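You operate a simulated robot arm through the tools that you are given. There is no shell and no other tool. Be economical: measure what you need, move in short steps, check, and stop when the job is done.

Carry out the task below with a simulated robot arm. There is one attempt and no reset: what you move stays moved.

## Task
Put three of the gel cartridges from the top of the camera bench on the top of the test bench. Then put the slide on the top of the spinner bench away on the mi rack top. The order counts.
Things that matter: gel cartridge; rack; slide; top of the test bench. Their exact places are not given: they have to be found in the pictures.

The check looks at the end state, three seconds after you hand in, the way a careful person would. Anything else that was tipped, shoved, dropped, spilled or broken makes it a failure.

## Robot
A 7-joint arm with a fingered hand on a trunk, on a base that drives. Base frame: it is fixed to the floor where the robot stands at the start and does not move with it; the origin is under the middle of the robot, x ahead of it, y to its left, z up. Readings come in mm, rad, newtons and seconds.
With the tool pointing down near the work surface it reaches from about 360 to 700 mm from the robot's upright axis, wherever it stands. Its first joint turns from -1.204 to 3.002 rad. Places, roughly: rack (38x24 cm) [540, -2940, 920]; slide [750, -1000, 1000]; top of the test bench [700, 1100, 900]. Payload 3.2 kg.
The TCP is the grasp point between the finger pads, 26 mm short of the fingertips. In the tool frame z runs along the fingers and y along their closing line. The gripper opens to 88 mm. The gripper's body begins 30 mm behind the TCP. The gripper is a hand of 5 fingers: y runs from the thumb to the fingers, the wrist lies at [-16, -108, -172] in the tool frame, and closing takes about 1.5 s.
Orientation is that of the tool frame in the base frame, as [roll, pitch, yaw] about the fixed x, y, z axes, in that order (R = Rz(yaw) Ry(pitch) Rx(roll)). With the fingers straight down and the wrist toward the robot, the tool's x, y and z point along [0, 1, 0], [1, 0, 0] and [0, 0, -1] of the base frame.

## Interface
- The arm moves only by the tool apply_moves. Its argument "moves" is a list of rows, each a list of 6 numbers: the shift along the base's x, y, z in mm, then the turn, a rotation vector about the base's x, y, z in rad. In form: [[tx, ty, tz, wx, wy, wz], ...]. A call has 1 to 8 rows; each row shifts and turns the commanded pose from where the row before left it. "hand" is the opening, from 0 (shut) to 1 (fully open), set as the call begins (left out, the last holds). A row lasts 0.2 s, in which the tool goes at most 50 mm and 0.15 rad; a call with a longer step from one row to the next is refused whole, and so is a gripper value outside its range. A pose out of reach is approached as far as the arm can. The call stops where the force on the tool passes 40 N (or 10 N more than at its start, if that is more) or the arm is blocked; 0.2 s more then pass. Each finger travels about 72 mm/s and halts on what it meets, pressing with about 31 N; the grip force reading is that of the motor and also rises with nothing between the fingers. The clock runs only during rows and for 0.2 s after the last one: add rows that do not move to give the fingers time. It gives the time, the measured TCP pose, the force on the tool (base axes), the opening and the grip force at its end, in the units of the frame above (readings bear some noise), with the torque about the TCP (base axes, N m) and any sound that the robot's microphone picked up.
- Cameras (640 x 400 px; columns grow to the right, rows downward): "scene" is now at [135.1, 15.8, 1466]; the picture's right is [0.17, -0.99, 0.00], its down [-0.58, -0.10, -0.81] and it looks along [0.80, 0.14, -0.59] (base axes); focal length 248 px, centre (320, 200). "wrist" rides on the gripper at [67, -97, -117] in the tool frame; the picture's right is [-0.71, 0.33, -0.62], its down [-0.65, -0.65, 0.39] and it looks along [-0.28, 0.68, 0.68] (tool axes); focal length 234 px, centre (320, 200).
- grab_frame(camera): a new picture of that camera. It takes no simulated time.
- lift_body(by): slides the trunk up (or, below 0, down) by that many mm; the arm and the scene camera ride with it, the base frame stays. It gives what a move gives, with no picture.
- steer(legs): drives the robot by 1 to 6 legs, each [ahead, left, turn to the left] in mm, mm and rad, along the robot's own axes; the way and the turn of a leg run together, so that a leg with both is an arc; at most 1500 mm and 3.142 rad a leg. The arm and the cameras ride along, it lands a little off, and it stops where it bumps. It gives what a move gives.
- hand_shape(shape): the hand has 5 fingers and takes this shape, open, in about a second: jaw (thumb against the fingers, like two jaws); tri (thumb and two fingers); tip (a fingertip pinch); poke (one finger out to press); point (the index stretched); flat (the hand flat); cup (the hand cupped); fist (a fist). The gripper value then closes the fingers along that shape, each until it touches; the sizes above hold for jaw. It gives what a move gives, with no picture.
- pan_tilt(pan, tilt): turns the head with the scene camera to pan (to the left, within 1.501 rad either way) and tilt (down, from -0.506 to 1.204), counted from straight ahead of the robot. It gives what a move gives.
- measure_at(camera, pixels): there is no depth. For up to 12 entries [column, row, z] of the newest picture of that camera ("zoom" is the newest enlarged one), the place [x, y] in the base frame at which the ray of that pixel passes the height z, good to about 2 mm. It takes no simulated time.
- enlarge(camera, box): a new picture of the part [left, top, right, bottom] of that camera's present view, enlarged. It takes no simulated time.
- sign_off(): hands the job in; it is judged then, once.

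Keep the steps short. Do not move on a guess: measure, check each grasp and each placing, and mend mistakes. In all there are 110 turns and 78 pictures (those below and enlarged ones count). Leave the gripper open and the arm clear of the work at the hand-in unless told otherwise, and finish with a single line.

The tools are called after "Emit:" as a command line: name --pt "numbers of a row" for each row, then --argument value for the rest, lists and objects as JSON in quotes. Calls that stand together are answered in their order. apply_moves: Moves the arm, as the interface text tells. Its arguments: {"type":"object","properties":{"moves":{"type":"array"},"hand":{"type":"number"}},"required":["moves"]} The other tools are called the same way: lift_body (by) slides the trunk up or down; hand_shape (shape) gives the hand a shape; steer (legs) drives the base; pan_tilt (pan, tilt) turns the head that bears the scene camera; grab_frame (camera) takes a picture; measure_at (camera, pixels) gives the place at which the rays of pixels pass given heights; enlarge (camera, box) takes an enlarged picture of a part of a camera's view; sign_off () hands the job in.

At the start:

```text
t: 0.0
ee_pos: [274.7, 186.4, 1287.3]
orientation: [-3.141, -0.001, 1.568]
ft_force: [0.0, 0.7, -1.1]
wrist_torque: [0.0, 0.01, 0.02]
gripper_width: 87.8
grasp_force: 0.1
shape: jaw
trunk travel left (down, up): [-775.0, 65.0]
robot x, y, heading: [-0.7, 0.9, 0.001]
head pan, tilt: [0.169, 0.632]
```

scene: 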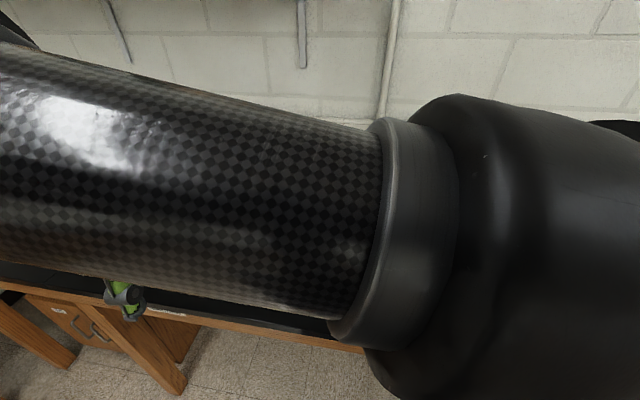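
wrist: 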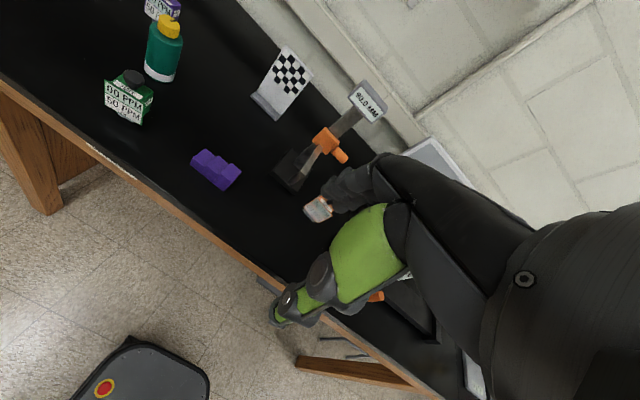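

The scene view is blocked by the arm, so I turn the head left and then right to look around.

Emit:
pan_tilt --pan 0.9 --tilt 0.5

Emit:
grab_frame --camera "scene"

Emit:
pan_tilt --pan -0.8 --tilt 0.5

Emit:
grab_frame --camera "scene"

```text
t: 1.1
ee_pos: [274.5, 186.2, 1288.3]
orientation: [-3.141, -0.001, 1.572]
ft_force: [0.3, 0.1, -0.2]
wrist_torque: [-0.01, 0.02, -0.02]
gripper_width: 87.6
grasp_force: 0.0
shape: jaw
trunk travel left (down, up): [-775.0, 65.0]
robot x, y, heading: [0.3, -0.6, 0.002]
head pan, tilt: [0.901, 0.499]
```

```text
75 pictures are left
```

scene: 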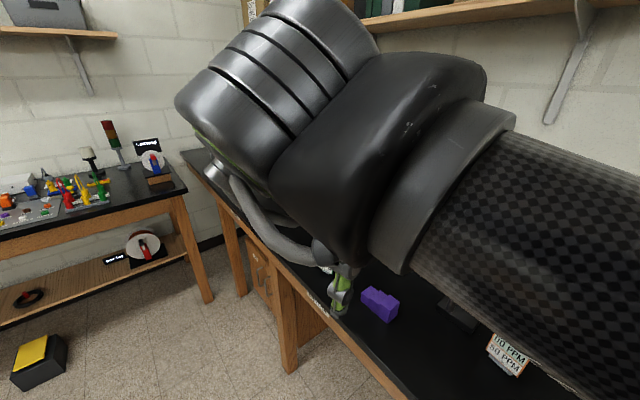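

```text
t: 2.8
ee_pos: [279.3, 184.9, 1284.1]
orientation: [-3.132, 0.002, 1.562]
ft_force: [0.2, -0.6, -0.1]
wrist_torque: [-0.02, -0.02, -0.02]
gripper_width: 88.0
grasp_force: 0.1
shape: jaw
trunk travel left (down, up): [-775.0, 65.0]
robot x, y, heading: [-1.8, 4.3, -0.004]
head pan, tilt: [-0.799, 0.499]
```

```text
74 pictures are left
```

scene: 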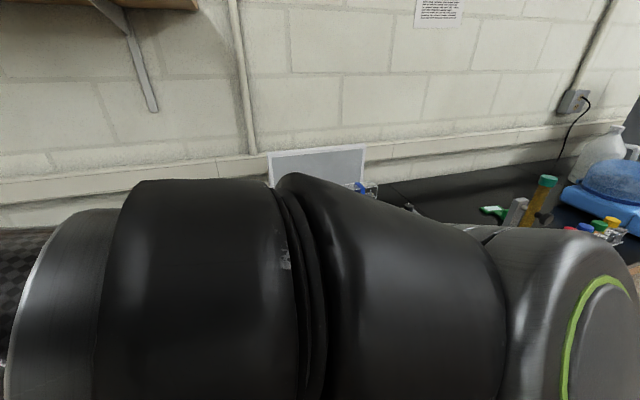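

The arm hides much of the view. I look fully left and fully right.

Emit:
pan_tilt --pan 1.5 --tilt 0.4

Emit:
grab_frame --camera "scene"

Emit:
pan_tilt --pan -1.5 --tilt 0.4

Emit:
grab_frame --camera "scene"

```text
t: 5.0
ee_pos: [275.1, 187.7, 1285.5]
orientation: [3.14, 0.008, 1.571]
ft_force: [0.6, -0.9, 0.3]
wrist_torque: [0.01, 0.02, -0.03]
gripper_width: 87.6
grasp_force: 0.1
shape: jaw
trunk travel left (down, up): [-775.0, 65.0]
robot x, y, heading: [0.3, 1.6, 0.003]
head pan, tilt: [1.499, 0.4]
```

```text
73 pictures are left
```

scene: 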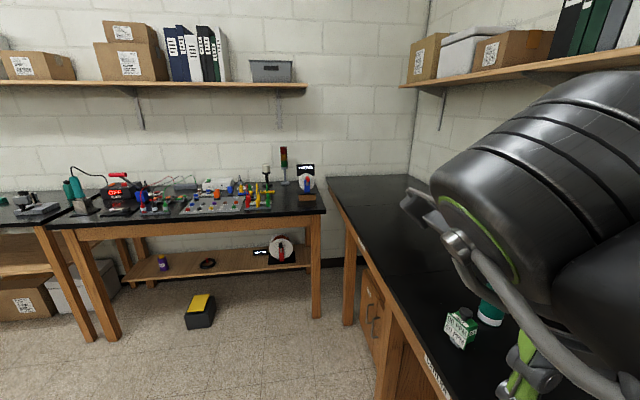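

```text
t: 7.5
ee_pos: [274.9, 186.4, 1287.8]
orientation: [-3.141, -0.002, 1.571]
ft_force: [0.3, 0.3, 1.5]
wrist_torque: [-0.02, 0.02, -0.01]
gripper_width: 87.7
grasp_force: 0.1
shape: jaw
trunk travel left (down, up): [-775.0, 65.0]
robot x, y, heading: [1.8, 1.6, 0.003]
head pan, tilt: [-1.499, 0.4]
```

```text
72 pictures are left
```

scene: 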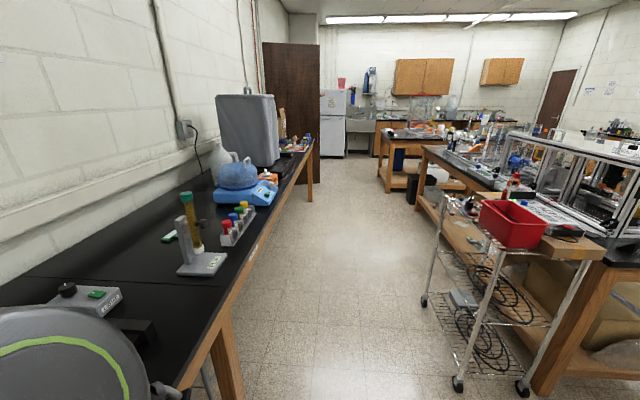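

I enlarge the wrist view to read the labels on the bench edge and the objects.

Emit:
enlarge --camera "wrist" --box '[60, 0, 420, 225]'

Emit:
enlarge --camera "scene" --box '[0, 140, 320, 340]'

```text
1.78 times, centred on (240, 112) of wrist
```

zoom: 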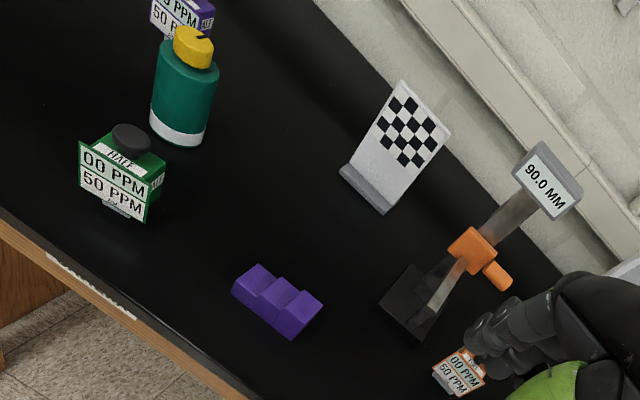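

```text
2.00 times, centred on (160, 240) of scene
```

zoom: 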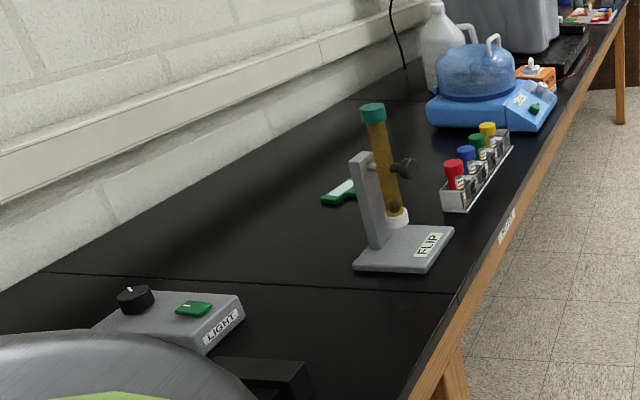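

I turn the robot left by about 1.5 rad so the head can look at the bench without the arm in the way.

Emit:
steer --legs '[[0, 0, 1.5]]'

Emit:
pan_tilt --pan -1.3 --tilt 0.7

Emit:
grab_frame --camera "scene"

```text
t: 11.7
ee_pos: [-177.9, 280.8, 1288.8]
orientation: [-3.141, -0.003, 3.111]
ft_force: [-0.1, 0.1, -0.1]
wrist_torque: [0.0, -0.02, 0.01]
gripper_width: 87.9
grasp_force: 0.1
shape: jaw
trunk travel left (down, up): [-775.0, 65.0]
robot x, y, heading: [-2.1, 1.4, 1.54]
head pan, tilt: [-1.499, 0.4]
```

```text
t: 12.5
ee_pos: [-177.9, 280.6, 1287.6]
orientation: [-3.139, 0.003, 3.11]
ft_force: [-0.1, -0.1, -0.4]
wrist_torque: [-0.01, 0.02, 0.0]
gripper_width: 88.0
grasp_force: 0.0
shape: jaw
trunk travel left (down, up): [-775.0, 65.0]
robot x, y, heading: [2.2, -2.8, 1.54]
head pan, tilt: [-1.3, 0.7]
```

```text
69 pictures are left
```

scene: 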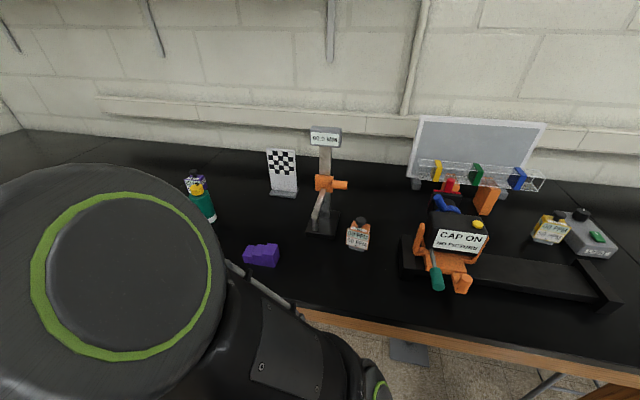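

The front bench is visible. I enlarge its objects.

Emit:
enlarge --camera "scene" --box '[160, 120, 400, 270]'

Emit:
enlarge --camera "scene" --box '[385, 110, 640, 310]'

```text
2.67 times, centred on (280, 195) of scene
```

zoom: 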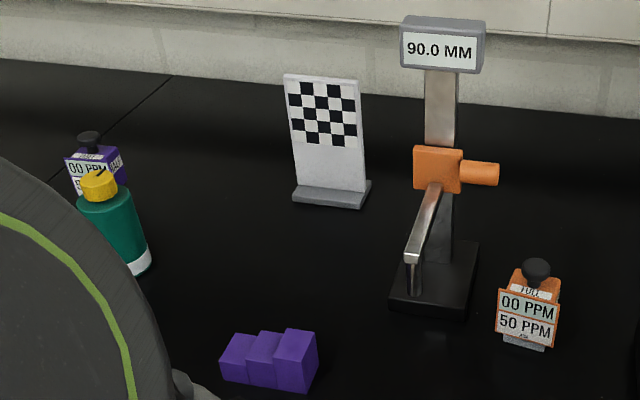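

```text
2.00 times, centred on (512, 210) of scene
```

zoom: 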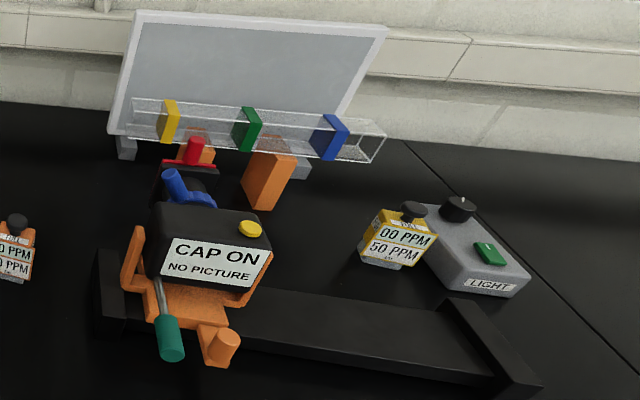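

This is the camera bench. I need to know which objects are gel cartridges, so I enlarge both candidates more.

Emit:
enlarge --camera "scene" --box '[420, 145, 548, 225]'

Emit:
enlarge --camera "scene" --box '[520, 200, 600, 250]'

Emit:
enlarge --camera "scene" --box '[330, 205, 394, 255]'

```text
5.00 times, centred on (484, 185) of scene
```

zoom: 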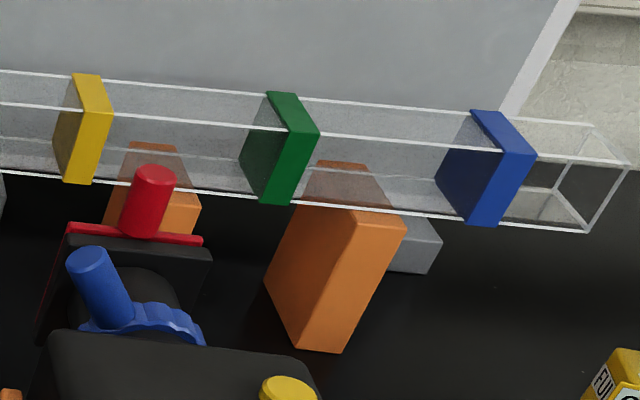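

```text
8.00 times, centred on (560, 225) of scene
```

zoom: 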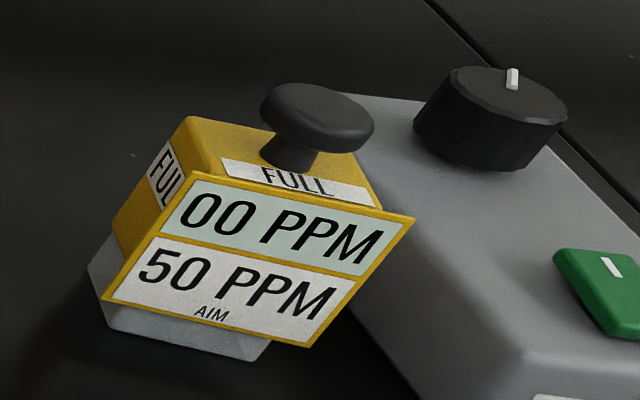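

```text
8.00 times, centred on (362, 230) of scene
```

zoom: 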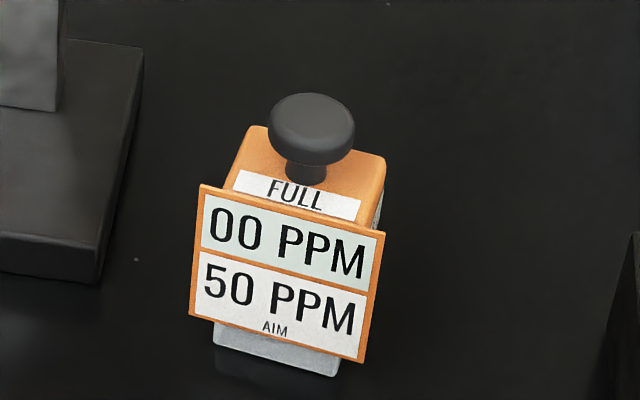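

The PPM blocks with knobs and FULL/HALF labels look like cartridges. I drive 600 ahead (along +y) to see the left part of the bench and the seam with the test bench.

Emit:
steer --legs '[[600, 0, 0]]'

Emit:
pan_tilt --pan -1.5 --tilt 0.7

Emit:
grab_frame --camera "scene"

Emit:
grab_frame --camera "wrist"

```text
t: 15.9
ee_pos: [-164.5, 890.8, 1287.5]
orientation: [3.141, -0.003, 3.122]
ft_force: [0.4, -0.4, 0.1]
wrist_torque: [0.04, -0.02, 0.03]
gripper_width: 88.1
grasp_force: 0.1
shape: jaw
trunk travel left (down, up): [-775.0, 65.0]
robot x, y, heading: [15.1, 615.0, 1.55]
head pan, tilt: [-1.3, 0.7]
```

```text
t: 16.7
ee_pos: [-165.7, 892.8, 1286.7]
orientation: [-3.141, -0.002, 3.121]
ft_force: [0.1, 0.5, -0.4]
wrist_torque: [-0.01, -0.01, 0.0]
gripper_width: 88.0
grasp_force: 0.0
shape: jaw
trunk travel left (down, up): [-775.0, 65.0]
robot x, y, heading: [15.6, 614.4, 1.548]
head pan, tilt: [-1.499, 0.7]
```

```text
63 pictures are left
```

scene: 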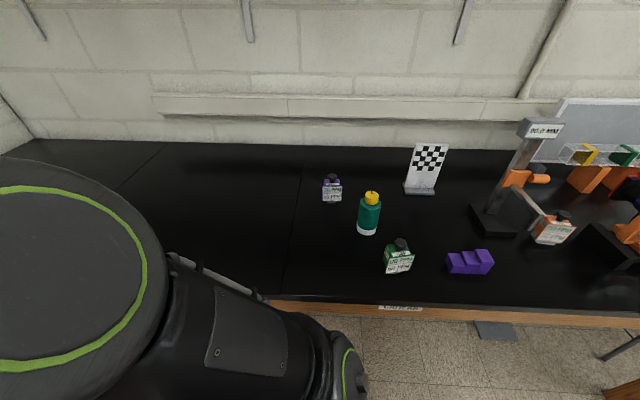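

```text
62 pictures are left
```

wrist: 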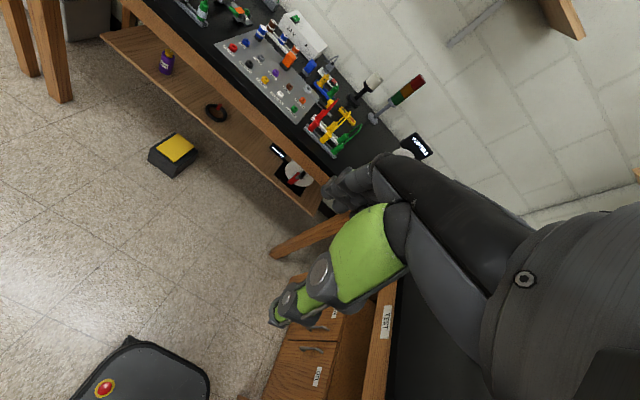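

I enlarge the region with the purple and green blocks, the bottle and the bench sign.

Emit:
enlarge --camera "scene" --box '[300, 160, 460, 320]'

Emit:
enlarge --camera "scene" --box '[540, 130, 640, 210]'

```text
2.50 times, centred on (380, 240) of scene
```

zoom: 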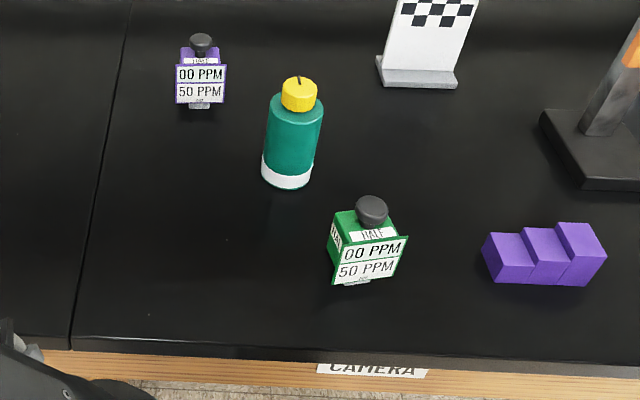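

```text
5.00 times, centred on (590, 170) of scene
```

zoom: 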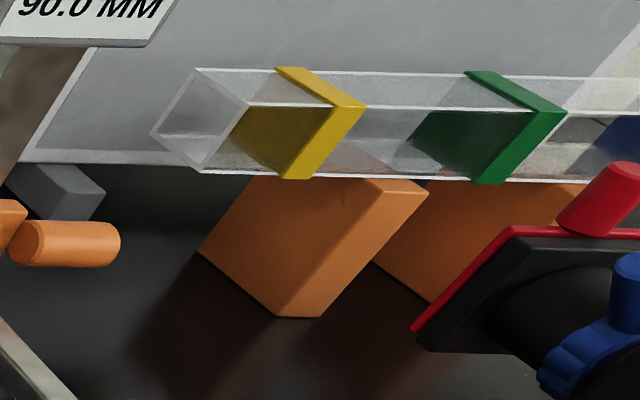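

The coloured bands are part of one glass target, so the gel cartridges are the four PPM blocks. I measure their places at z=900 along with the bench seam and edge.

Emit:
measure_at --camera "scene" --pixels '[[332, 202, 900], [391, 272, 900], [407, 270, 900], [388, 262, 900], [552, 243, 900], [300, 200, 900], [285, 298, 900], [400, 303, 900], [367, 234, 900], [160, 150, 900], [480, 300, 900]]'

```text
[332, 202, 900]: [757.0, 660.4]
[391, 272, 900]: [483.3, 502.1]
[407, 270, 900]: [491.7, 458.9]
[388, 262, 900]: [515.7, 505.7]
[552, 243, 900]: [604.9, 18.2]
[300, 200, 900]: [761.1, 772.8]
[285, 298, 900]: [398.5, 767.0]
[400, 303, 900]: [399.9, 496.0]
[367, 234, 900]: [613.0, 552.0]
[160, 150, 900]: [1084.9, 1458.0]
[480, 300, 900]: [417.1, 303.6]
```

The camera bench front edge is at x≈400 and the seam with the test bench is at y≈770. I turn back to face the bench in front of the green cartridge (~[500, 490]).

Emit:
steer --legs '[[0, 0, -1.548], [0, -120, 0]]'

Emit:
grab_frame --camera "wrist"

```text
t: 21.7
ee_pos: [292.9, 678.1, 1288.1]
orientation: [3.141, 0.001, 1.554]
ft_force: [0.2, 0.0, -0.4]
wrist_torque: [-0.03, 0.03, 0.01]
gripper_width: 87.9
grasp_force: 0.2
shape: jaw
trunk travel left (down, up): [-775.0, 65.0]
robot x, y, heading: [12.6, 499.9, -0.017]
head pan, tilt: [-1.499, 0.7]
```

```text
59 pictures are left
```

wrist: 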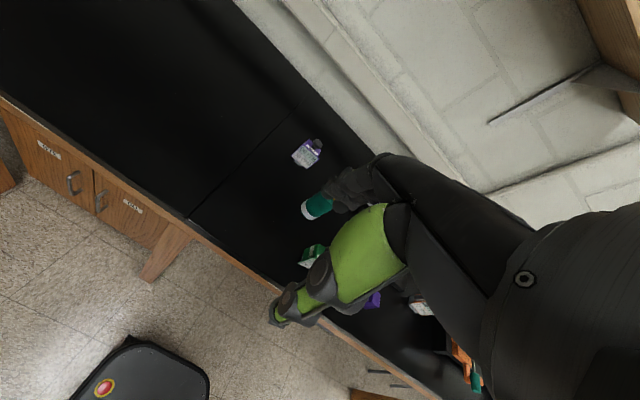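

The test bench is empty and the green cartridge is at the wrist picture's (312,255). I move the hand toward a point above it.

Emit:
apply_moves --pt "26 -24 -16 0 0 0" --pt "26 -24 -16 0 0 0" --pt "26 -24 -16 0 0 0" --pt "26 -24 -16 0 0 0" --pt "26 -24 -16 0 0 0" --pt "26 -24 -16 0 0 0" --pt "26 -24 -16 0 0 0" --pt "25 -20 -18 0 0 0" --hand 1

Emit:
grab_frame --camera "wrist"

```text
t: 23.5
ee_pos: [499.4, 488.6, 1159.2]
orientation: [-3.139, -0.002, 1.558]
ft_force: [0.1, 0.5, 0.0]
wrist_torque: [0.0, -0.02, 0.0]
gripper_width: 87.9
grasp_force: 0.1
shape: jaw
trunk travel left (down, up): [-775.0, 65.0]
robot x, y, heading: [12.4, 493.9, -0.012]
head pan, tilt: [-1.499, 0.7]
```

```text
58 pictures are left
```

wrist: 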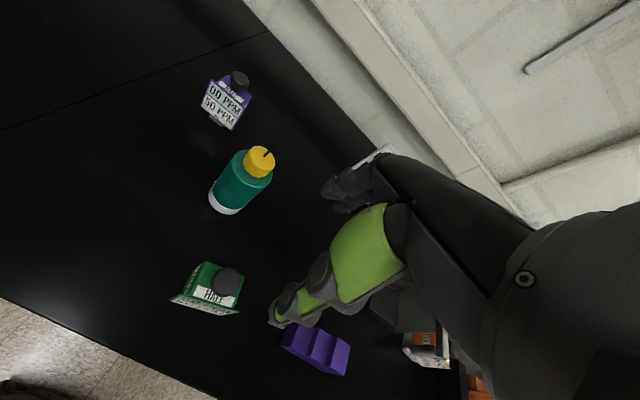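

I triangulate the knob using both the earlier scene picture, (401,244), and this wrist picture, (228,283), at several heights.

Emit:
measure_at --camera "wrist" --pixels '[[228, 283, 940], [228, 283, 960], [228, 283, 980], [203, 313, 900], [225, 318, 905], [205, 265, 950], [240, 270, 950]]'

Emit:
measure_at --camera "scene" --pixels '[[401, 244, 940], [401, 244, 960], [401, 244, 980], [402, 253, 950], [388, 246, 950], [396, 244, 960], [406, 244, 960]]'

Emit:
enlarge --camera "wrist" --box '[130, 230, 290, 330]'

```text
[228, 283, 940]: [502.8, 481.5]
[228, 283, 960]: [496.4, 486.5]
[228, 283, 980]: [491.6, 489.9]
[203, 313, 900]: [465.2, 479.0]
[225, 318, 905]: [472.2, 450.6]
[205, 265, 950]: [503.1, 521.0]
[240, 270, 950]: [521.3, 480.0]
```

```text
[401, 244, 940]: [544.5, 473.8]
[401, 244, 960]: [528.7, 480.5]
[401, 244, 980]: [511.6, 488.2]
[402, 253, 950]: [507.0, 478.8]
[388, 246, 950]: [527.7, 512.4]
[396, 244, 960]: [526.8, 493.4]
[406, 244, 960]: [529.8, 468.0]
```

```text
4.00 times, centred on (210, 280) of wrist
```

zoom: 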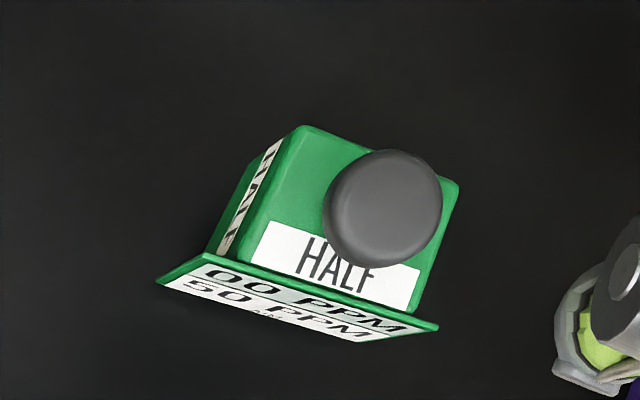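

I lower the hand by 70 mm and take a second wrist view to fix the knob's height.

Emit:
apply_moves --pt "-4 0 -35 0 0 0" --pt "-4 0 -35 0 0 0"

Emit:
grab_frame --camera "wrist"

```text
t: 24.1
ee_pos: [491.0, 489.3, 1089.3]
orientation: [-3.14, -0.002, 1.557]
ft_force: [0.9, 0.0, -0.6]
wrist_torque: [0.02, -0.02, -0.03]
gripper_width: 87.8
grasp_force: 0.1
shape: jaw
trunk travel left (down, up): [-775.0, 65.0]
robot x, y, heading: [14.3, 497.0, -0.013]
head pan, tilt: [-1.499, 0.7]
```

```text
56 pictures are left
```

wrist: 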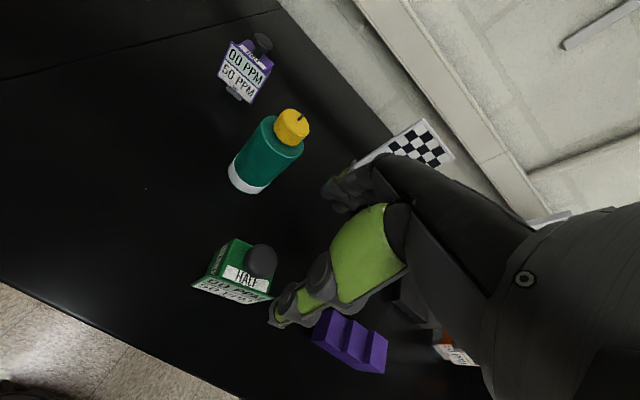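

Emit:
measure_at --camera "wrist" --pixels '[[261, 262, 940], [261, 262, 960], [261, 262, 980], [261, 262, 1000], [248, 262, 970], [276, 262, 970], [235, 240, 950], [215, 293, 900], [245, 303, 900]]'

```text
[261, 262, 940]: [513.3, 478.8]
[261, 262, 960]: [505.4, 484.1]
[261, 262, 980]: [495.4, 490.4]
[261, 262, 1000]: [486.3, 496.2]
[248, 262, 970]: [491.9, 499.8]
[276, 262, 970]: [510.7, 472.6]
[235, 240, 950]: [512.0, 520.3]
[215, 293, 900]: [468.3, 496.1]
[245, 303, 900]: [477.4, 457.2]
```

The knob is about at (493, 490, 980). I descend to z≈1025 and check.

Emit:
apply_moves --pt "1 1 -32 0 0 0" --pt "1 1 -32 0 0 0"

Emit:
grab_frame --camera "wrist"

```text
t: 24.7
ee_pos: [492.8, 492.6, 1024.9]
orientation: [-3.14, 0.0, 1.555]
ft_force: [-0.2, -0.1, 1.3]
wrist_torque: [-0.03, 0.07, -0.01]
gripper_width: 87.9
grasp_force: 0.0
shape: jaw
trunk travel left (down, up): [-775.0, 65.0]
robot x, y, heading: [14.7, 491.9, -0.012]
head pan, tilt: [-1.499, 0.7]
```

```text
55 pictures are left
```

wrist: 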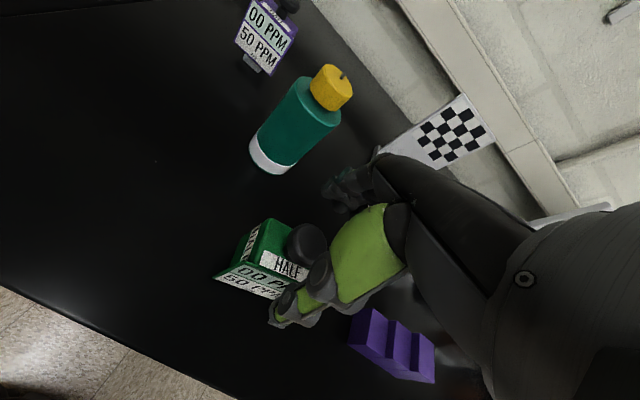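

Emit:
measure_at --camera "wrist" --pixels '[[305, 243, 960], [305, 243, 970], [305, 243, 980], [305, 243, 990], [265, 220, 950], [265, 220, 960]]'

Emit:
enlarge --camera "wrist" --box '[200, 160, 400, 340]'

```text
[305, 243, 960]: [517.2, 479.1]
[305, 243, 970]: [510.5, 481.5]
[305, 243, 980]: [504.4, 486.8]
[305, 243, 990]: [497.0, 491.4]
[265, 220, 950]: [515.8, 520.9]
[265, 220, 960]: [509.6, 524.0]
```

```text
2.22 times, centred on (300, 250) of wrist
```

zoom: 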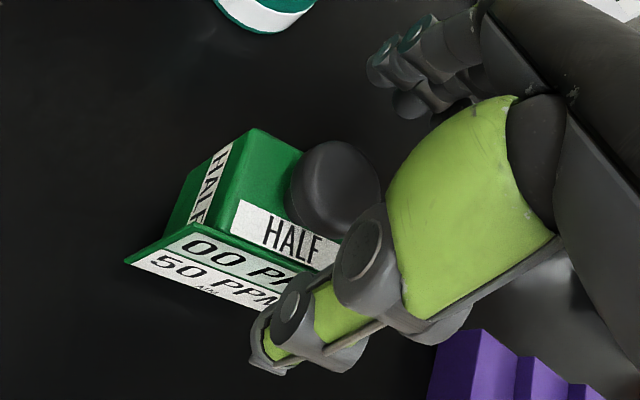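

The knob is near z≈990 with its top about 1000. I descend 20 mm more slowly and look again.

Emit:
apply_moves --pt "-1 0 -10 0 0 0" --pt "-1 0 -10 0 0 0"

Emit:
enlarge --camera "wrist" --box '[200, 160, 400, 340]'

```text
t: 25.3
ee_pos: [488.7, 493.6, 1002.5]
orientation: [-3.142, -0.001, 1.555]
ft_force: [-0.2, -0.5, 0.3]
wrist_torque: [0.01, 0.02, 0.01]
gripper_width: 87.8
grasp_force: 0.0
shape: jaw
trunk travel left (down, up): [-775.0, 65.0]
robot x, y, heading: [10.9, 493.9, -0.019]
head pan, tilt: [-1.499, 0.7]
```

```text
2.22 times, centred on (300, 250) of wrist
```

zoom: 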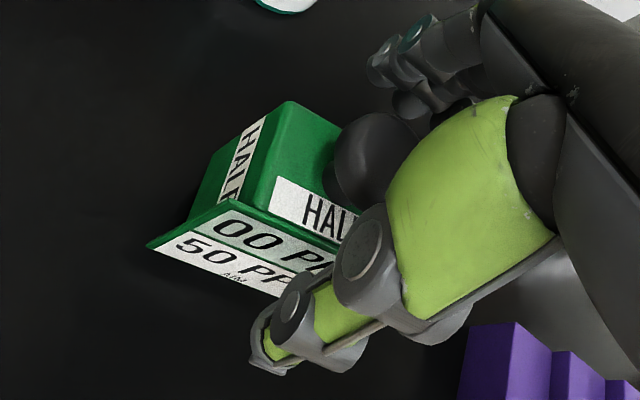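

Emit:
measure_at --camera "zoom" --pixels '[[375, 155, 980], [375, 155, 990], [375, 155, 1000], [290, 102, 960], [290, 102, 970], [290, 102, 980], [246, 195, 960], [246, 195, 970], [246, 195, 980]]'

```text
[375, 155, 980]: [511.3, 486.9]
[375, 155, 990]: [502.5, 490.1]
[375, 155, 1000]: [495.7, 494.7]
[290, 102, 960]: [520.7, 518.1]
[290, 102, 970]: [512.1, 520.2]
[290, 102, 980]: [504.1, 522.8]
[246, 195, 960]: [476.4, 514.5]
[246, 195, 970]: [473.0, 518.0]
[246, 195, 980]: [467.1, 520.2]
```

The height estimates scatter, so I check with the head camera.

Emit:
pan_tilt --pan 0.0 --tilt 0.95

Emit:
grab_frame --camera "scene"

```text
t: 26.9
ee_pos: [490.4, 492.0, 1004.3]
orientation: [3.141, 0.0, 1.556]
ft_force: [-0.2, 0.5, -0.8]
wrist_torque: [0.02, -0.01, 0.03]
gripper_width: 88.0
grasp_force: 0.0
shape: jaw
trunk travel left (down, up): [-775.0, 65.0]
robot x, y, heading: [11.4, 493.1, -0.008]
head pan, tilt: [0.0, 0.949]
```

```text
52 pictures are left
```

scene: 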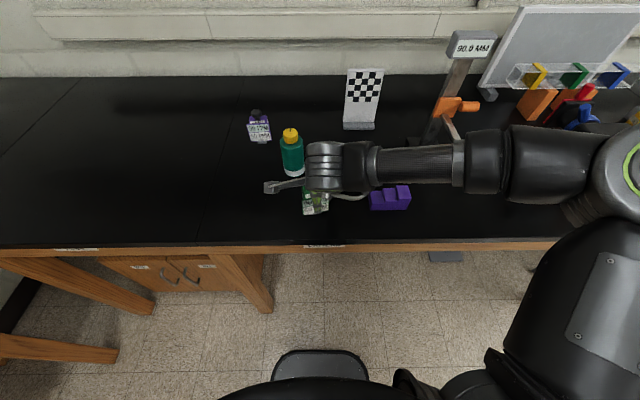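

Emit:
enlarge --camera "scene" --box '[230, 100, 430, 225]'

```text
3.20 times, centred on (330, 162) of scene
```

zoom: 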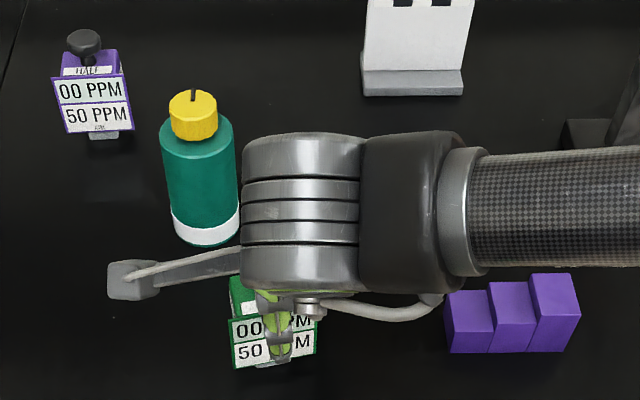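

I triangulate the label plate's bottom-left corner in both pictures to find heights.

Emit:
measure_at --camera "wrist" --pixels '[[212, 278, 900], [212, 278, 920], [212, 278, 940], [212, 278, 960]]'

Emit:
measure_at --camera "zoom" --pixels '[[234, 368, 900], [234, 368, 920], [234, 368, 940], [234, 368, 960], [85, 42, 980], [85, 42, 1000], [103, 137, 900], [103, 137, 920], [205, 240, 900], [205, 240, 920]]'

```text
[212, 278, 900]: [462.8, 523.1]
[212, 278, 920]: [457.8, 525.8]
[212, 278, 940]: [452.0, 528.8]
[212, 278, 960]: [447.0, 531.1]
```

```text
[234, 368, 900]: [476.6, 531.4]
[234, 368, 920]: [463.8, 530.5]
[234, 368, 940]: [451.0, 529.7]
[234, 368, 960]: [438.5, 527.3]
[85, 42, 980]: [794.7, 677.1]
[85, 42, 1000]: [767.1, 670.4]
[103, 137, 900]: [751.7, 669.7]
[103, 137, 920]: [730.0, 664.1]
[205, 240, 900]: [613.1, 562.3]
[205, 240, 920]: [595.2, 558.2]
```

The plate's bottom edge is at z≈938, so the knob is around z≈1000 at (493,494), which is level with the TCP. I close the hand on the knob.

Emit:
apply_moves --pt "2 1 0 0 0 0" --pt "0 0 0 0 0 0" --pt "0 0 0 0 0 0" --pt "0 0 0 0 0 0" --pt "0 0 0 0 0 0" --pt "0 0 0 0 0 0" --pt "0 0 0 0 0 0" --pt "0 0 0 0 0 0" --hand 0

Emit:
enlarge --camera "wrist" --box '[200, 160, 400, 340]'

```text
t: 28.7
ee_pos: [492.6, 493.6, 1004.2]
orientation: [-3.139, -0.001, 1.554]
ft_force: [0.8, 0.1, 0.4]
wrist_torque: [-0.02, -0.06, -0.05]
gripper_width: 34.6
grasp_force: 31.7
shape: jaw
trunk travel left (down, up): [-775.0, 65.0]
robot x, y, heading: [13.4, 494.4, -0.015]
head pan, tilt: [0.0, 0.949]
```

```text
2.22 times, centred on (300, 250) of wrist
```

zoom: 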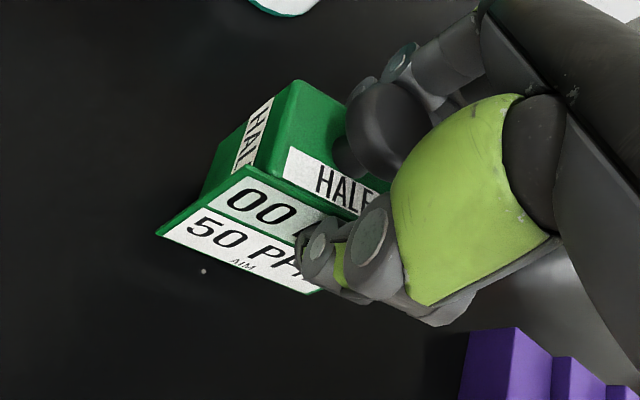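

The opening is 34.6 mm with 31.7 N, so the knob is gripped. I lift by 30 mm and check.

Emit:
apply_moves --pt "0 0 10 0 0 0" --pt "0 0 20 0 0 0" --pt "0 0 0 0 0 0"

Emit:
grab_frame --camera "wrist"

```text
t: 29.5
ee_pos: [493.1, 492.4, 1034.6]
orientation: [-3.141, 0.0, 1.554]
ft_force: [0.0, -0.2, -0.1]
wrist_torque: [-0.05, 0.0, 0.02]
gripper_width: 34.5
grasp_force: 30.9
shape: jaw
trunk travel left (down, up): [-775.0, 65.0]
robot x, y, heading: [16.8, 493.7, -0.011]
head pan, tilt: [0.0, 0.949]
```

```text
49 pictures are left
```

wrist: 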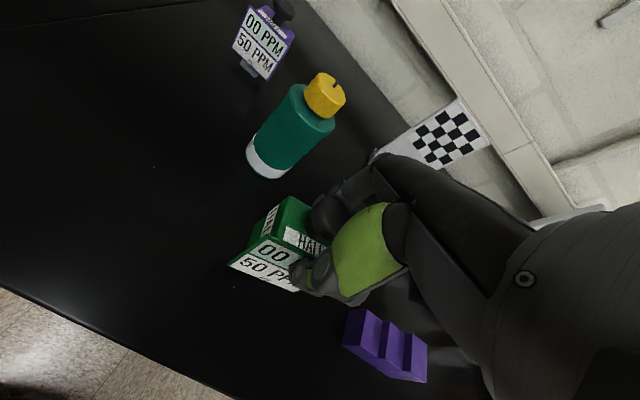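

It is held. I raise it and drive left 590 mm to the test bench.

Emit:
apply_moves --pt "0 0 35 0 0 0" --pt "0 0 35 0 0 0" --pt "0 0 30 0 0 0"

Emit:
steer --legs '[[0, 590, 0.012]]'

Emit:
grab_frame --camera "scene"

```text
t: 30.3
ee_pos: [492.7, 493.8, 1134.0]
orientation: [-3.142, 0.0, 1.557]
ft_force: [0.5, -0.4, -1.3]
wrist_torque: [-0.01, -0.02, -0.01]
gripper_width: 34.4
grasp_force: 31.3
shape: jaw
trunk travel left (down, up): [-775.0, 65.0]
robot x, y, heading: [16.3, 492.7, -0.016]
head pan, tilt: [0.0, 0.949]
```

```text
t: 33.7
ee_pos: [502.1, 1086.9, 1132.9]
orientation: [-3.14, -0.001, 1.555]
ft_force: [0.4, 0.9, -1.2]
wrist_torque: [-0.02, -0.04, 0.02]
gripper_width: 34.5
grasp_force: 30.9
shape: jaw
trunk travel left (down, up): [-775.0, 65.0]
robot x, y, heading: [21.6, 1087.5, -0.006]
head pan, tilt: [0.0, 0.949]
```

```text
48 pictures are left
```

scene: 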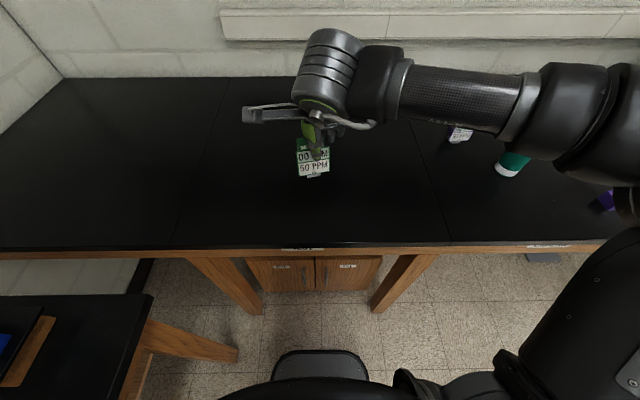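

The test bench lies below, between the two seams. I descend to the height at which it was grasped.

Emit:
apply_moves --pt "0 0 -40 0 0 0" --pt "0 0 -40 0 0 0" --pt "0 0 -25 0 0 0" --pt "0 0 -15 0 0 0" --pt "0 0 -5 0 0 0" --pt "0 0 -2 0 0 0" --pt "0 0 -1 0 0 0" --pt "0 0 0 0 0 0"

Emit:
enlarge --camera "scene" --box '[230, 100, 430, 225]'

```text
t: 35.5
ee_pos: [503.2, 1086.8, 1006.0]
orientation: [-3.14, 0.001, 1.557]
ft_force: [-0.9, 0.3, -1.1]
wrist_torque: [0.0, 0.01, 0.0]
gripper_width: 34.5
grasp_force: 31.1
shape: jaw
trunk travel left (down, up): [-775.0, 65.0]
robot x, y, heading: [21.8, 1085.1, -0.015]
head pan, tilt: [0.0, 0.949]
```

```text
3.20 times, centred on (330, 162) of scene
```

zoom: 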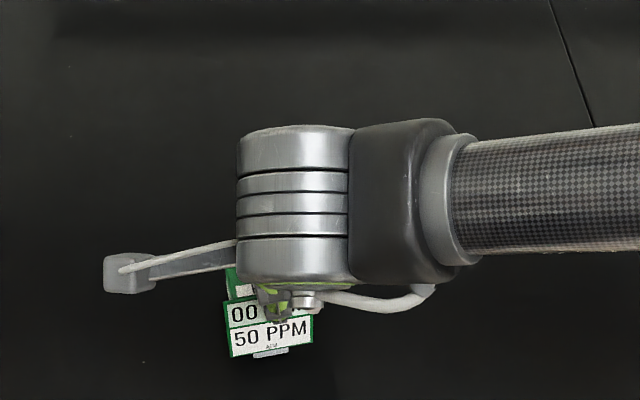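

No contact yet. I go down 1 mm at a time until a force shows.

Emit:
apply_moves --pt "0 0 -1 0 0 0" --pt "0 0 -1 0 0 0" --pt "0 0 0 0 0 0"

```text
t: 36.3
ee_pos: [502.5, 1086.3, 1003.0]
orientation: [-3.141, 0.0, 1.555]
ft_force: [0.4, 0.6, -1.1]
wrist_torque: [-0.01, -0.01, 0.04]
gripper_width: 34.5
grasp_force: 31.4
shape: jaw
trunk travel left (down, up): [-775.0, 65.0]
robot x, y, heading: [21.2, 1090.7, -0.016]
head pan, tilt: [0.0, 0.949]
```

Emit:
apply_moves --pt "0 0 -1 0 0 0" --pt "0 0 -1 0 0 0" --pt "0 0 0 0 0 0"

```text
t: 37.1
ee_pos: [501.2, 1085.9, 1003.0]
orientation: [3.14, -0.002, 1.555]
ft_force: [0.4, -1.8, 8.1]
wrist_torque: [0.01, -0.13, -0.04]
gripper_width: 34.6
grasp_force: 31.3
shape: jaw
trunk travel left (down, up): [-775.0, 65.0]
robot x, y, heading: [21.9, 1090.5, -0.017]
head pan, tilt: [0.0, 0.949]
```

The upward force is 8 N, so it stands on the bench. I release, wait, and then rise straight up.

Emit:
apply_moves --pt "0 0 1 0 0 0" --pt "0 0 0 0 0 0" --pt "0 0 0 0 0 0" --pt "0 0 0 0 0 0" --pt "0 0 0 0 0 0" --pt "0 0 0 0 0 0" --hand 1

Emit:
apply_moves --pt "0 0 20 0 0 0" --pt "0 0 40 0 0 0" --pt "0 0 50 0 0 0" --pt "0 0 40 0 0 0"

Emit:
grab_frame --camera "wrist"

```text
t: 38.5
ee_pos: [501.0, 1087.3, 1002.5]
orientation: [3.141, 0.001, 1.553]
ft_force: [-0.1, 0.3, -0.7]
wrist_torque: [-0.03, 0.0, -0.03]
gripper_width: 87.9
grasp_force: 0.0
shape: jaw
trunk travel left (down, up): [-775.0, 65.0]
robot x, y, heading: [16.5, 1087.4, -0.016]
head pan, tilt: [0.0, 0.949]
```

```text
t: 39.5
ee_pos: [498.4, 1088.1, 1150.7]
orientation: [3.14, 0.0, 1.556]
ft_force: [0.8, 0.6, -0.1]
wrist_torque: [0.01, 0.0, -0.01]
gripper_width: 87.9
grasp_force: 0.1
shape: jaw
trunk travel left (down, up): [-775.0, 65.0]
robot x, y, heading: [24.1, 1088.5, -0.014]
head pan, tilt: [0.0, 0.949]
```

```text
46 pictures are left
```

wrist: 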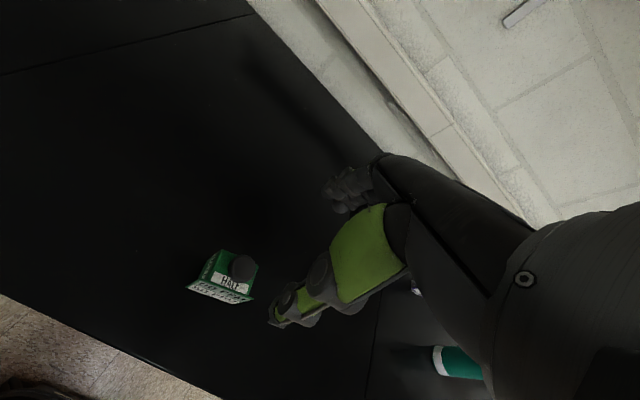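

Green stands upright. Next is the purple one, at about (765, 670), which needs the robot closer. I measure the base front and the leg near the seam in the present scene view.

Emit:
grab_frame --camera "scene"

Emit:
measure_at --camera "scene" --pixels '[[320, 350, 250], [320, 350, 350], [272, 375, 250], [385, 310, 0], [265, 312, 0], [375, 300, 100]]'

```text
45 pictures are left
```

scene: 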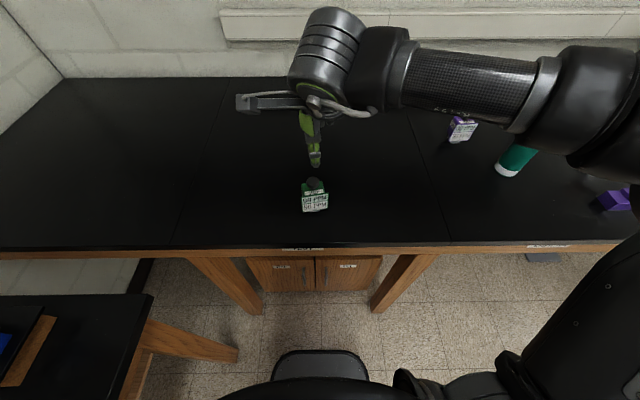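

```text
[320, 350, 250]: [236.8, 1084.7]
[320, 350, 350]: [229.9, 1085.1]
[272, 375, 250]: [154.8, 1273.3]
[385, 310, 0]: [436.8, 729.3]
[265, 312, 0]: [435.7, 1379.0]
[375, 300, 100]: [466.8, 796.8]
```

The base front is ~215 mm ahead of the axis and the legs start at x≈435, so driving to x≈130 is safe. I drive in front of the purple cartridge and closer.

Emit:
steer --legs '[[0, -418, 0.015], [108, 0, 0]]'

Emit:
grab_frame --camera "scene"

Emit:
grab_frame --camera "wrist"

```text
t: 42.8
ee_pos: [603.7, 693.9, 1151.6]
orientation: [-3.142, 0.001, 1.58]
ft_force: [0.6, -0.6, -0.4]
wrist_torque: [-0.01, 0.02, 0.0]
gripper_width: 87.7
grasp_force: 0.1
shape: jaw
trunk travel left (down, up): [-775.0, 65.0]
robot x, y, heading: [124.6, 681.7, 0.011]
head pan, tilt: [0.0, 0.949]
```

```text
44 pictures are left
```

scene: 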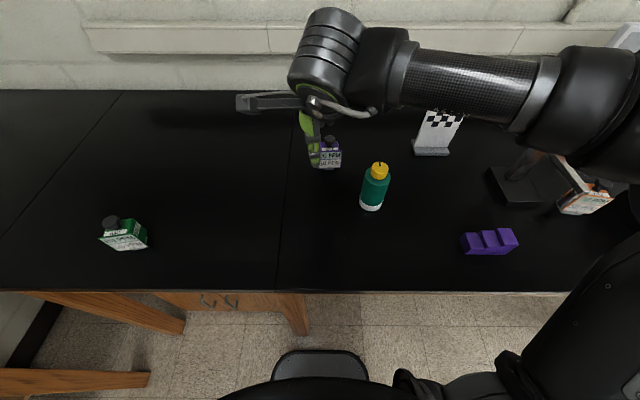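

```text
43 pictures are left
```

wrist: 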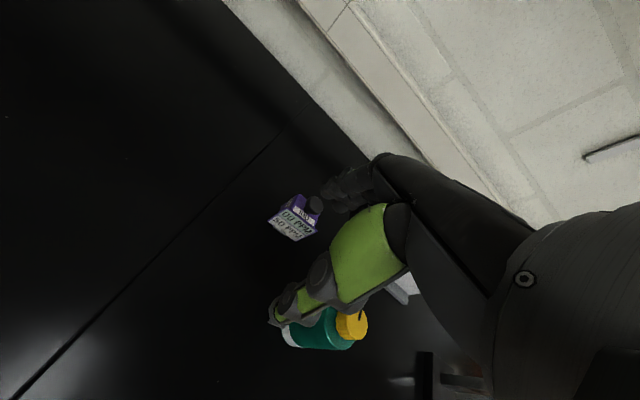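

Emit:
measure_at --camera "wrist" --pixels '[[316, 204, 990], [316, 204, 1000], [316, 204, 1010]]'

Emit:
measure_at --camera "scene" --pixels '[[330, 141, 990], [330, 141, 1000], [330, 141, 1010], [380, 167, 1040], [371, 209, 905]]'

```text
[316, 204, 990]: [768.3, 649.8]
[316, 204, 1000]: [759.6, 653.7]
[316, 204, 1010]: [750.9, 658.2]
```

```text
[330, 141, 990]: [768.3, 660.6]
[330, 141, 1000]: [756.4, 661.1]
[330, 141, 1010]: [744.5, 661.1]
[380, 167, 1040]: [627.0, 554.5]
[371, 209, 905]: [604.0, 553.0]
```

The knob is at about (757, 659, 1000). I move over it and down to z≈1070.

Emit:
apply_moves --pt "38 -9 -5 0 0 -0.01" --pt "38 -9 -10 0 0 0" --pt "38 -9 -10 0 0 0" --pt "38 -7 -15 0 0 0" --pt "0 0 -20 0 0 0" --pt "0 0 -20 0 0 0"

Emit:
grab_frame --camera "wrist"

```text
t: 44.2
ee_pos: [756.1, 657.7, 1070.2]
orientation: [3.141, -0.003, 1.567]
ft_force: [-1.0, 0.1, 0.1]
wrist_torque: [0.0, 0.01, 0.02]
gripper_width: 87.9
grasp_force: 0.0
shape: jaw
trunk travel left (down, up): [-775.0, 65.0]
robot x, y, heading: [128.2, 680.6, 0.002]
head pan, tilt: [0.0, 0.949]
```

```text
42 pictures are left
```

wrist: 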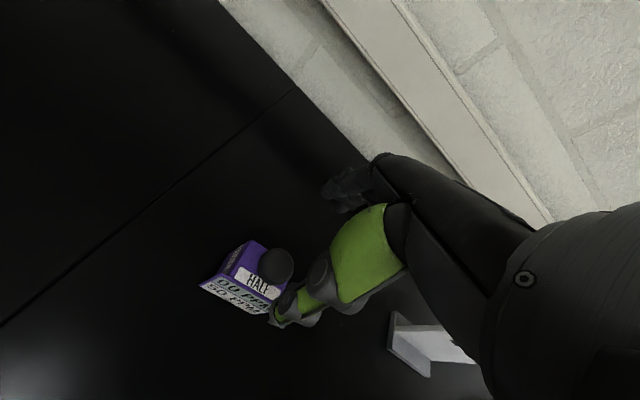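

Emit:
measure_at --camera "wrist" --pixels '[[276, 265, 990], [276, 265, 1000], [276, 265, 1010]]'

```text
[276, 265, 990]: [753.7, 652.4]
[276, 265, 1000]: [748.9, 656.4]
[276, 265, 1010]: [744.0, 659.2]
```

The knob is at ≈(752, 657). I descend to z≈1004 and view.

Emit:
apply_moves --pt "-3 0 -25 0 0 0" --pt "0 0 -20 0 0 0" --pt "0 0 -13 0 0 0" --pt "0 0 -8 0 0 0"

Emit:
enlarge --camera "wrist" --box '[200, 160, 400, 340]'

```text
t: 45.2
ee_pos: [754.6, 659.6, 1005.0]
orientation: [3.141, -0.003, 1.567]
ft_force: [-0.7, 0.3, 0.6]
wrist_torque: [-0.01, 0.01, -0.01]
gripper_width: 87.7
grasp_force: 0.1
shape: jaw
trunk travel left (down, up): [-775.0, 65.0]
robot x, y, heading: [127.0, 682.6, 0.006]
head pan, tilt: [0.0, 0.949]
```

```text
2.22 times, centred on (300, 250) of wrist
```

zoom: 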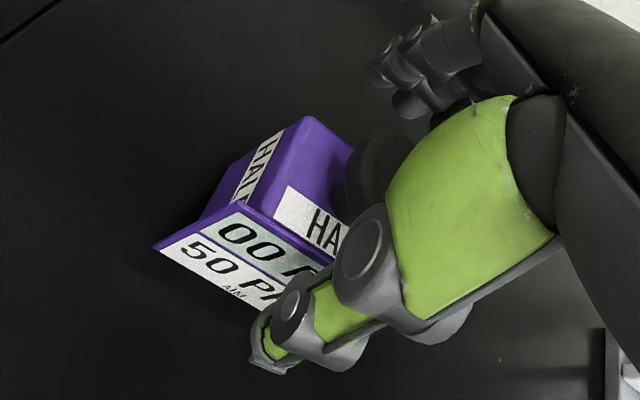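

The view matches the green grasp. I close the hand.

Emit:
apply_moves --pt "-1 0 -1 0 0 0" --pt "0 0 0 0 0 0" --pt "0 0 0 0 0 0" --pt "0 0 0 0 0 0" --pt "0 0 0 0 0 0" --pt "0 0 0 0 0 0" --pt "0 0 0 0 0 0" --pt "0 0 0 0 0 0" --hand 0

Emit:
apply_moves --pt "0 0 10 0 0 0" --pt "0 0 25 0 0 0" --pt "0 0 35 0 0 0" --pt "0 0 40 0 0 0" --pt "0 0 40 0 0 0" --pt "0 0 0 0 0 0"

Emit:
enlarge --camera "wrist" --box '[160, 100, 480, 340]'

```text
t: 47.0
ee_pos: [753.4, 658.5, 1002.3]
orientation: [-3.141, 0.001, 1.568]
ft_force: [0.7, 0.2, -1.0]
wrist_torque: [-0.03, 0.01, -0.02]
gripper_width: 33.5
grasp_force: 31.7
shape: jaw
trunk travel left (down, up): [-775.0, 65.0]
robot x, y, heading: [126.2, 686.0, 0.007]
head pan, tilt: [0.0, 0.949]
```

```text
t: 48.4
ee_pos: [751.3, 655.9, 1154.3]
orientation: [-3.142, -0.001, 1.567]
ft_force: [-0.4, -0.2, -0.8]
wrist_torque: [-0.01, 0.0, -0.01]
gripper_width: 33.3
grasp_force: 30.9
shape: jaw
trunk travel left (down, up): [-775.0, 65.0]
robot x, y, heading: [126.8, 682.6, 0.008]
head pan, tilt: [0.0, 0.949]
```

```text
1.67 times, centred on (320, 220) of wrist
```

zoom: 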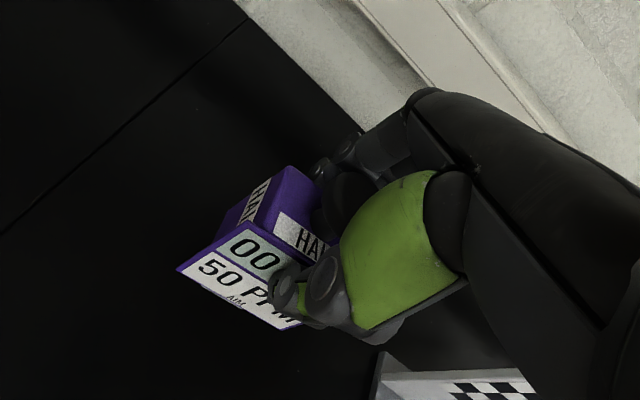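

Purple is held. I drive left 290 mm and pull the hand in by 90 mm.

Emit:
steer --legs '[[0, 290, 0]]'

Emit:
apply_moves --pt "-40 0 -30 0 0 0" --pt "-40 0 -30 0 0 0" --pt "-20 0 -40 0 0 0" --pt "0 0 -30 0 0 0" --pt "0 0 -14 0 0 0" --pt "0 0 0 0 0 0"

Emit:
grab_frame --camera "scene"

```text
t: 50.4
ee_pos: [749.3, 940.5, 1154.6]
orientation: [-3.14, -0.001, 1.562]
ft_force: [-1.1, -0.2, -1.7]
wrist_torque: [-0.02, 0.0, -0.02]
gripper_width: 32.9
grasp_force: 31.5
shape: jaw
trunk travel left (down, up): [-775.0, 65.0]
robot x, y, heading: [126.7, 968.4, 0.002]
head pan, tilt: [0.0, 0.949]
```

```text
t: 51.8
ee_pos: [649.5, 941.6, 1009.1]
orientation: [-3.14, -0.001, 1.562]
ft_force: [-0.1, -0.2, -1.4]
wrist_torque: [0.0, 0.02, 0.0]
gripper_width: 33.3
grasp_force: 31.2
shape: jaw
trunk travel left (down, up): [-775.0, 65.0]
robot x, y, heading: [125.1, 967.7, 0.002]
head pan, tilt: [0.0, 0.949]
```

```text
39 pictures are left
```

scene: 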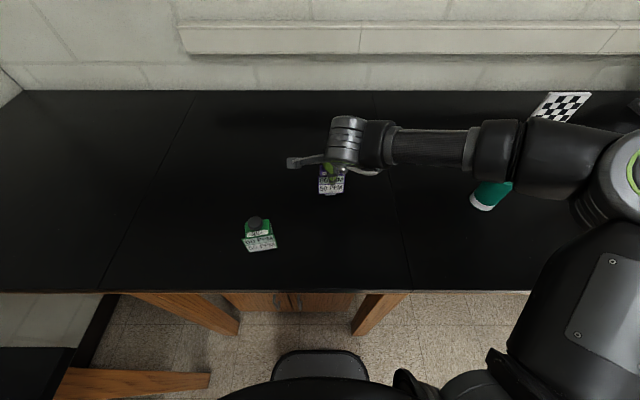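

The purple cartridge hangs above a free part of the test bench. I lower it in 1–2 mm steps to contact.

Emit:
apply_moves --pt "0 0 -2 0 0 0" --pt "0 0 -2 0 0 0" --pt "0 0 -1 0 0 0" --pt "0 0 -1 0 0 0" --pt "0 0 0 0 0 0"

```text
t: 53.0
ee_pos: [649.9, 939.2, 1002.4]
orientation: [3.141, 0.0, 1.561]
ft_force: [-0.2, 0.3, -1.6]
wrist_torque: [-0.01, 0.0, -0.01]
gripper_width: 33.2
grasp_force: 31.4
shape: jaw
trunk travel left (down, up): [-775.0, 65.0]
robot x, y, heading: [126.8, 967.2, 0.002]
head pan, tilt: [0.0, 0.949]
```

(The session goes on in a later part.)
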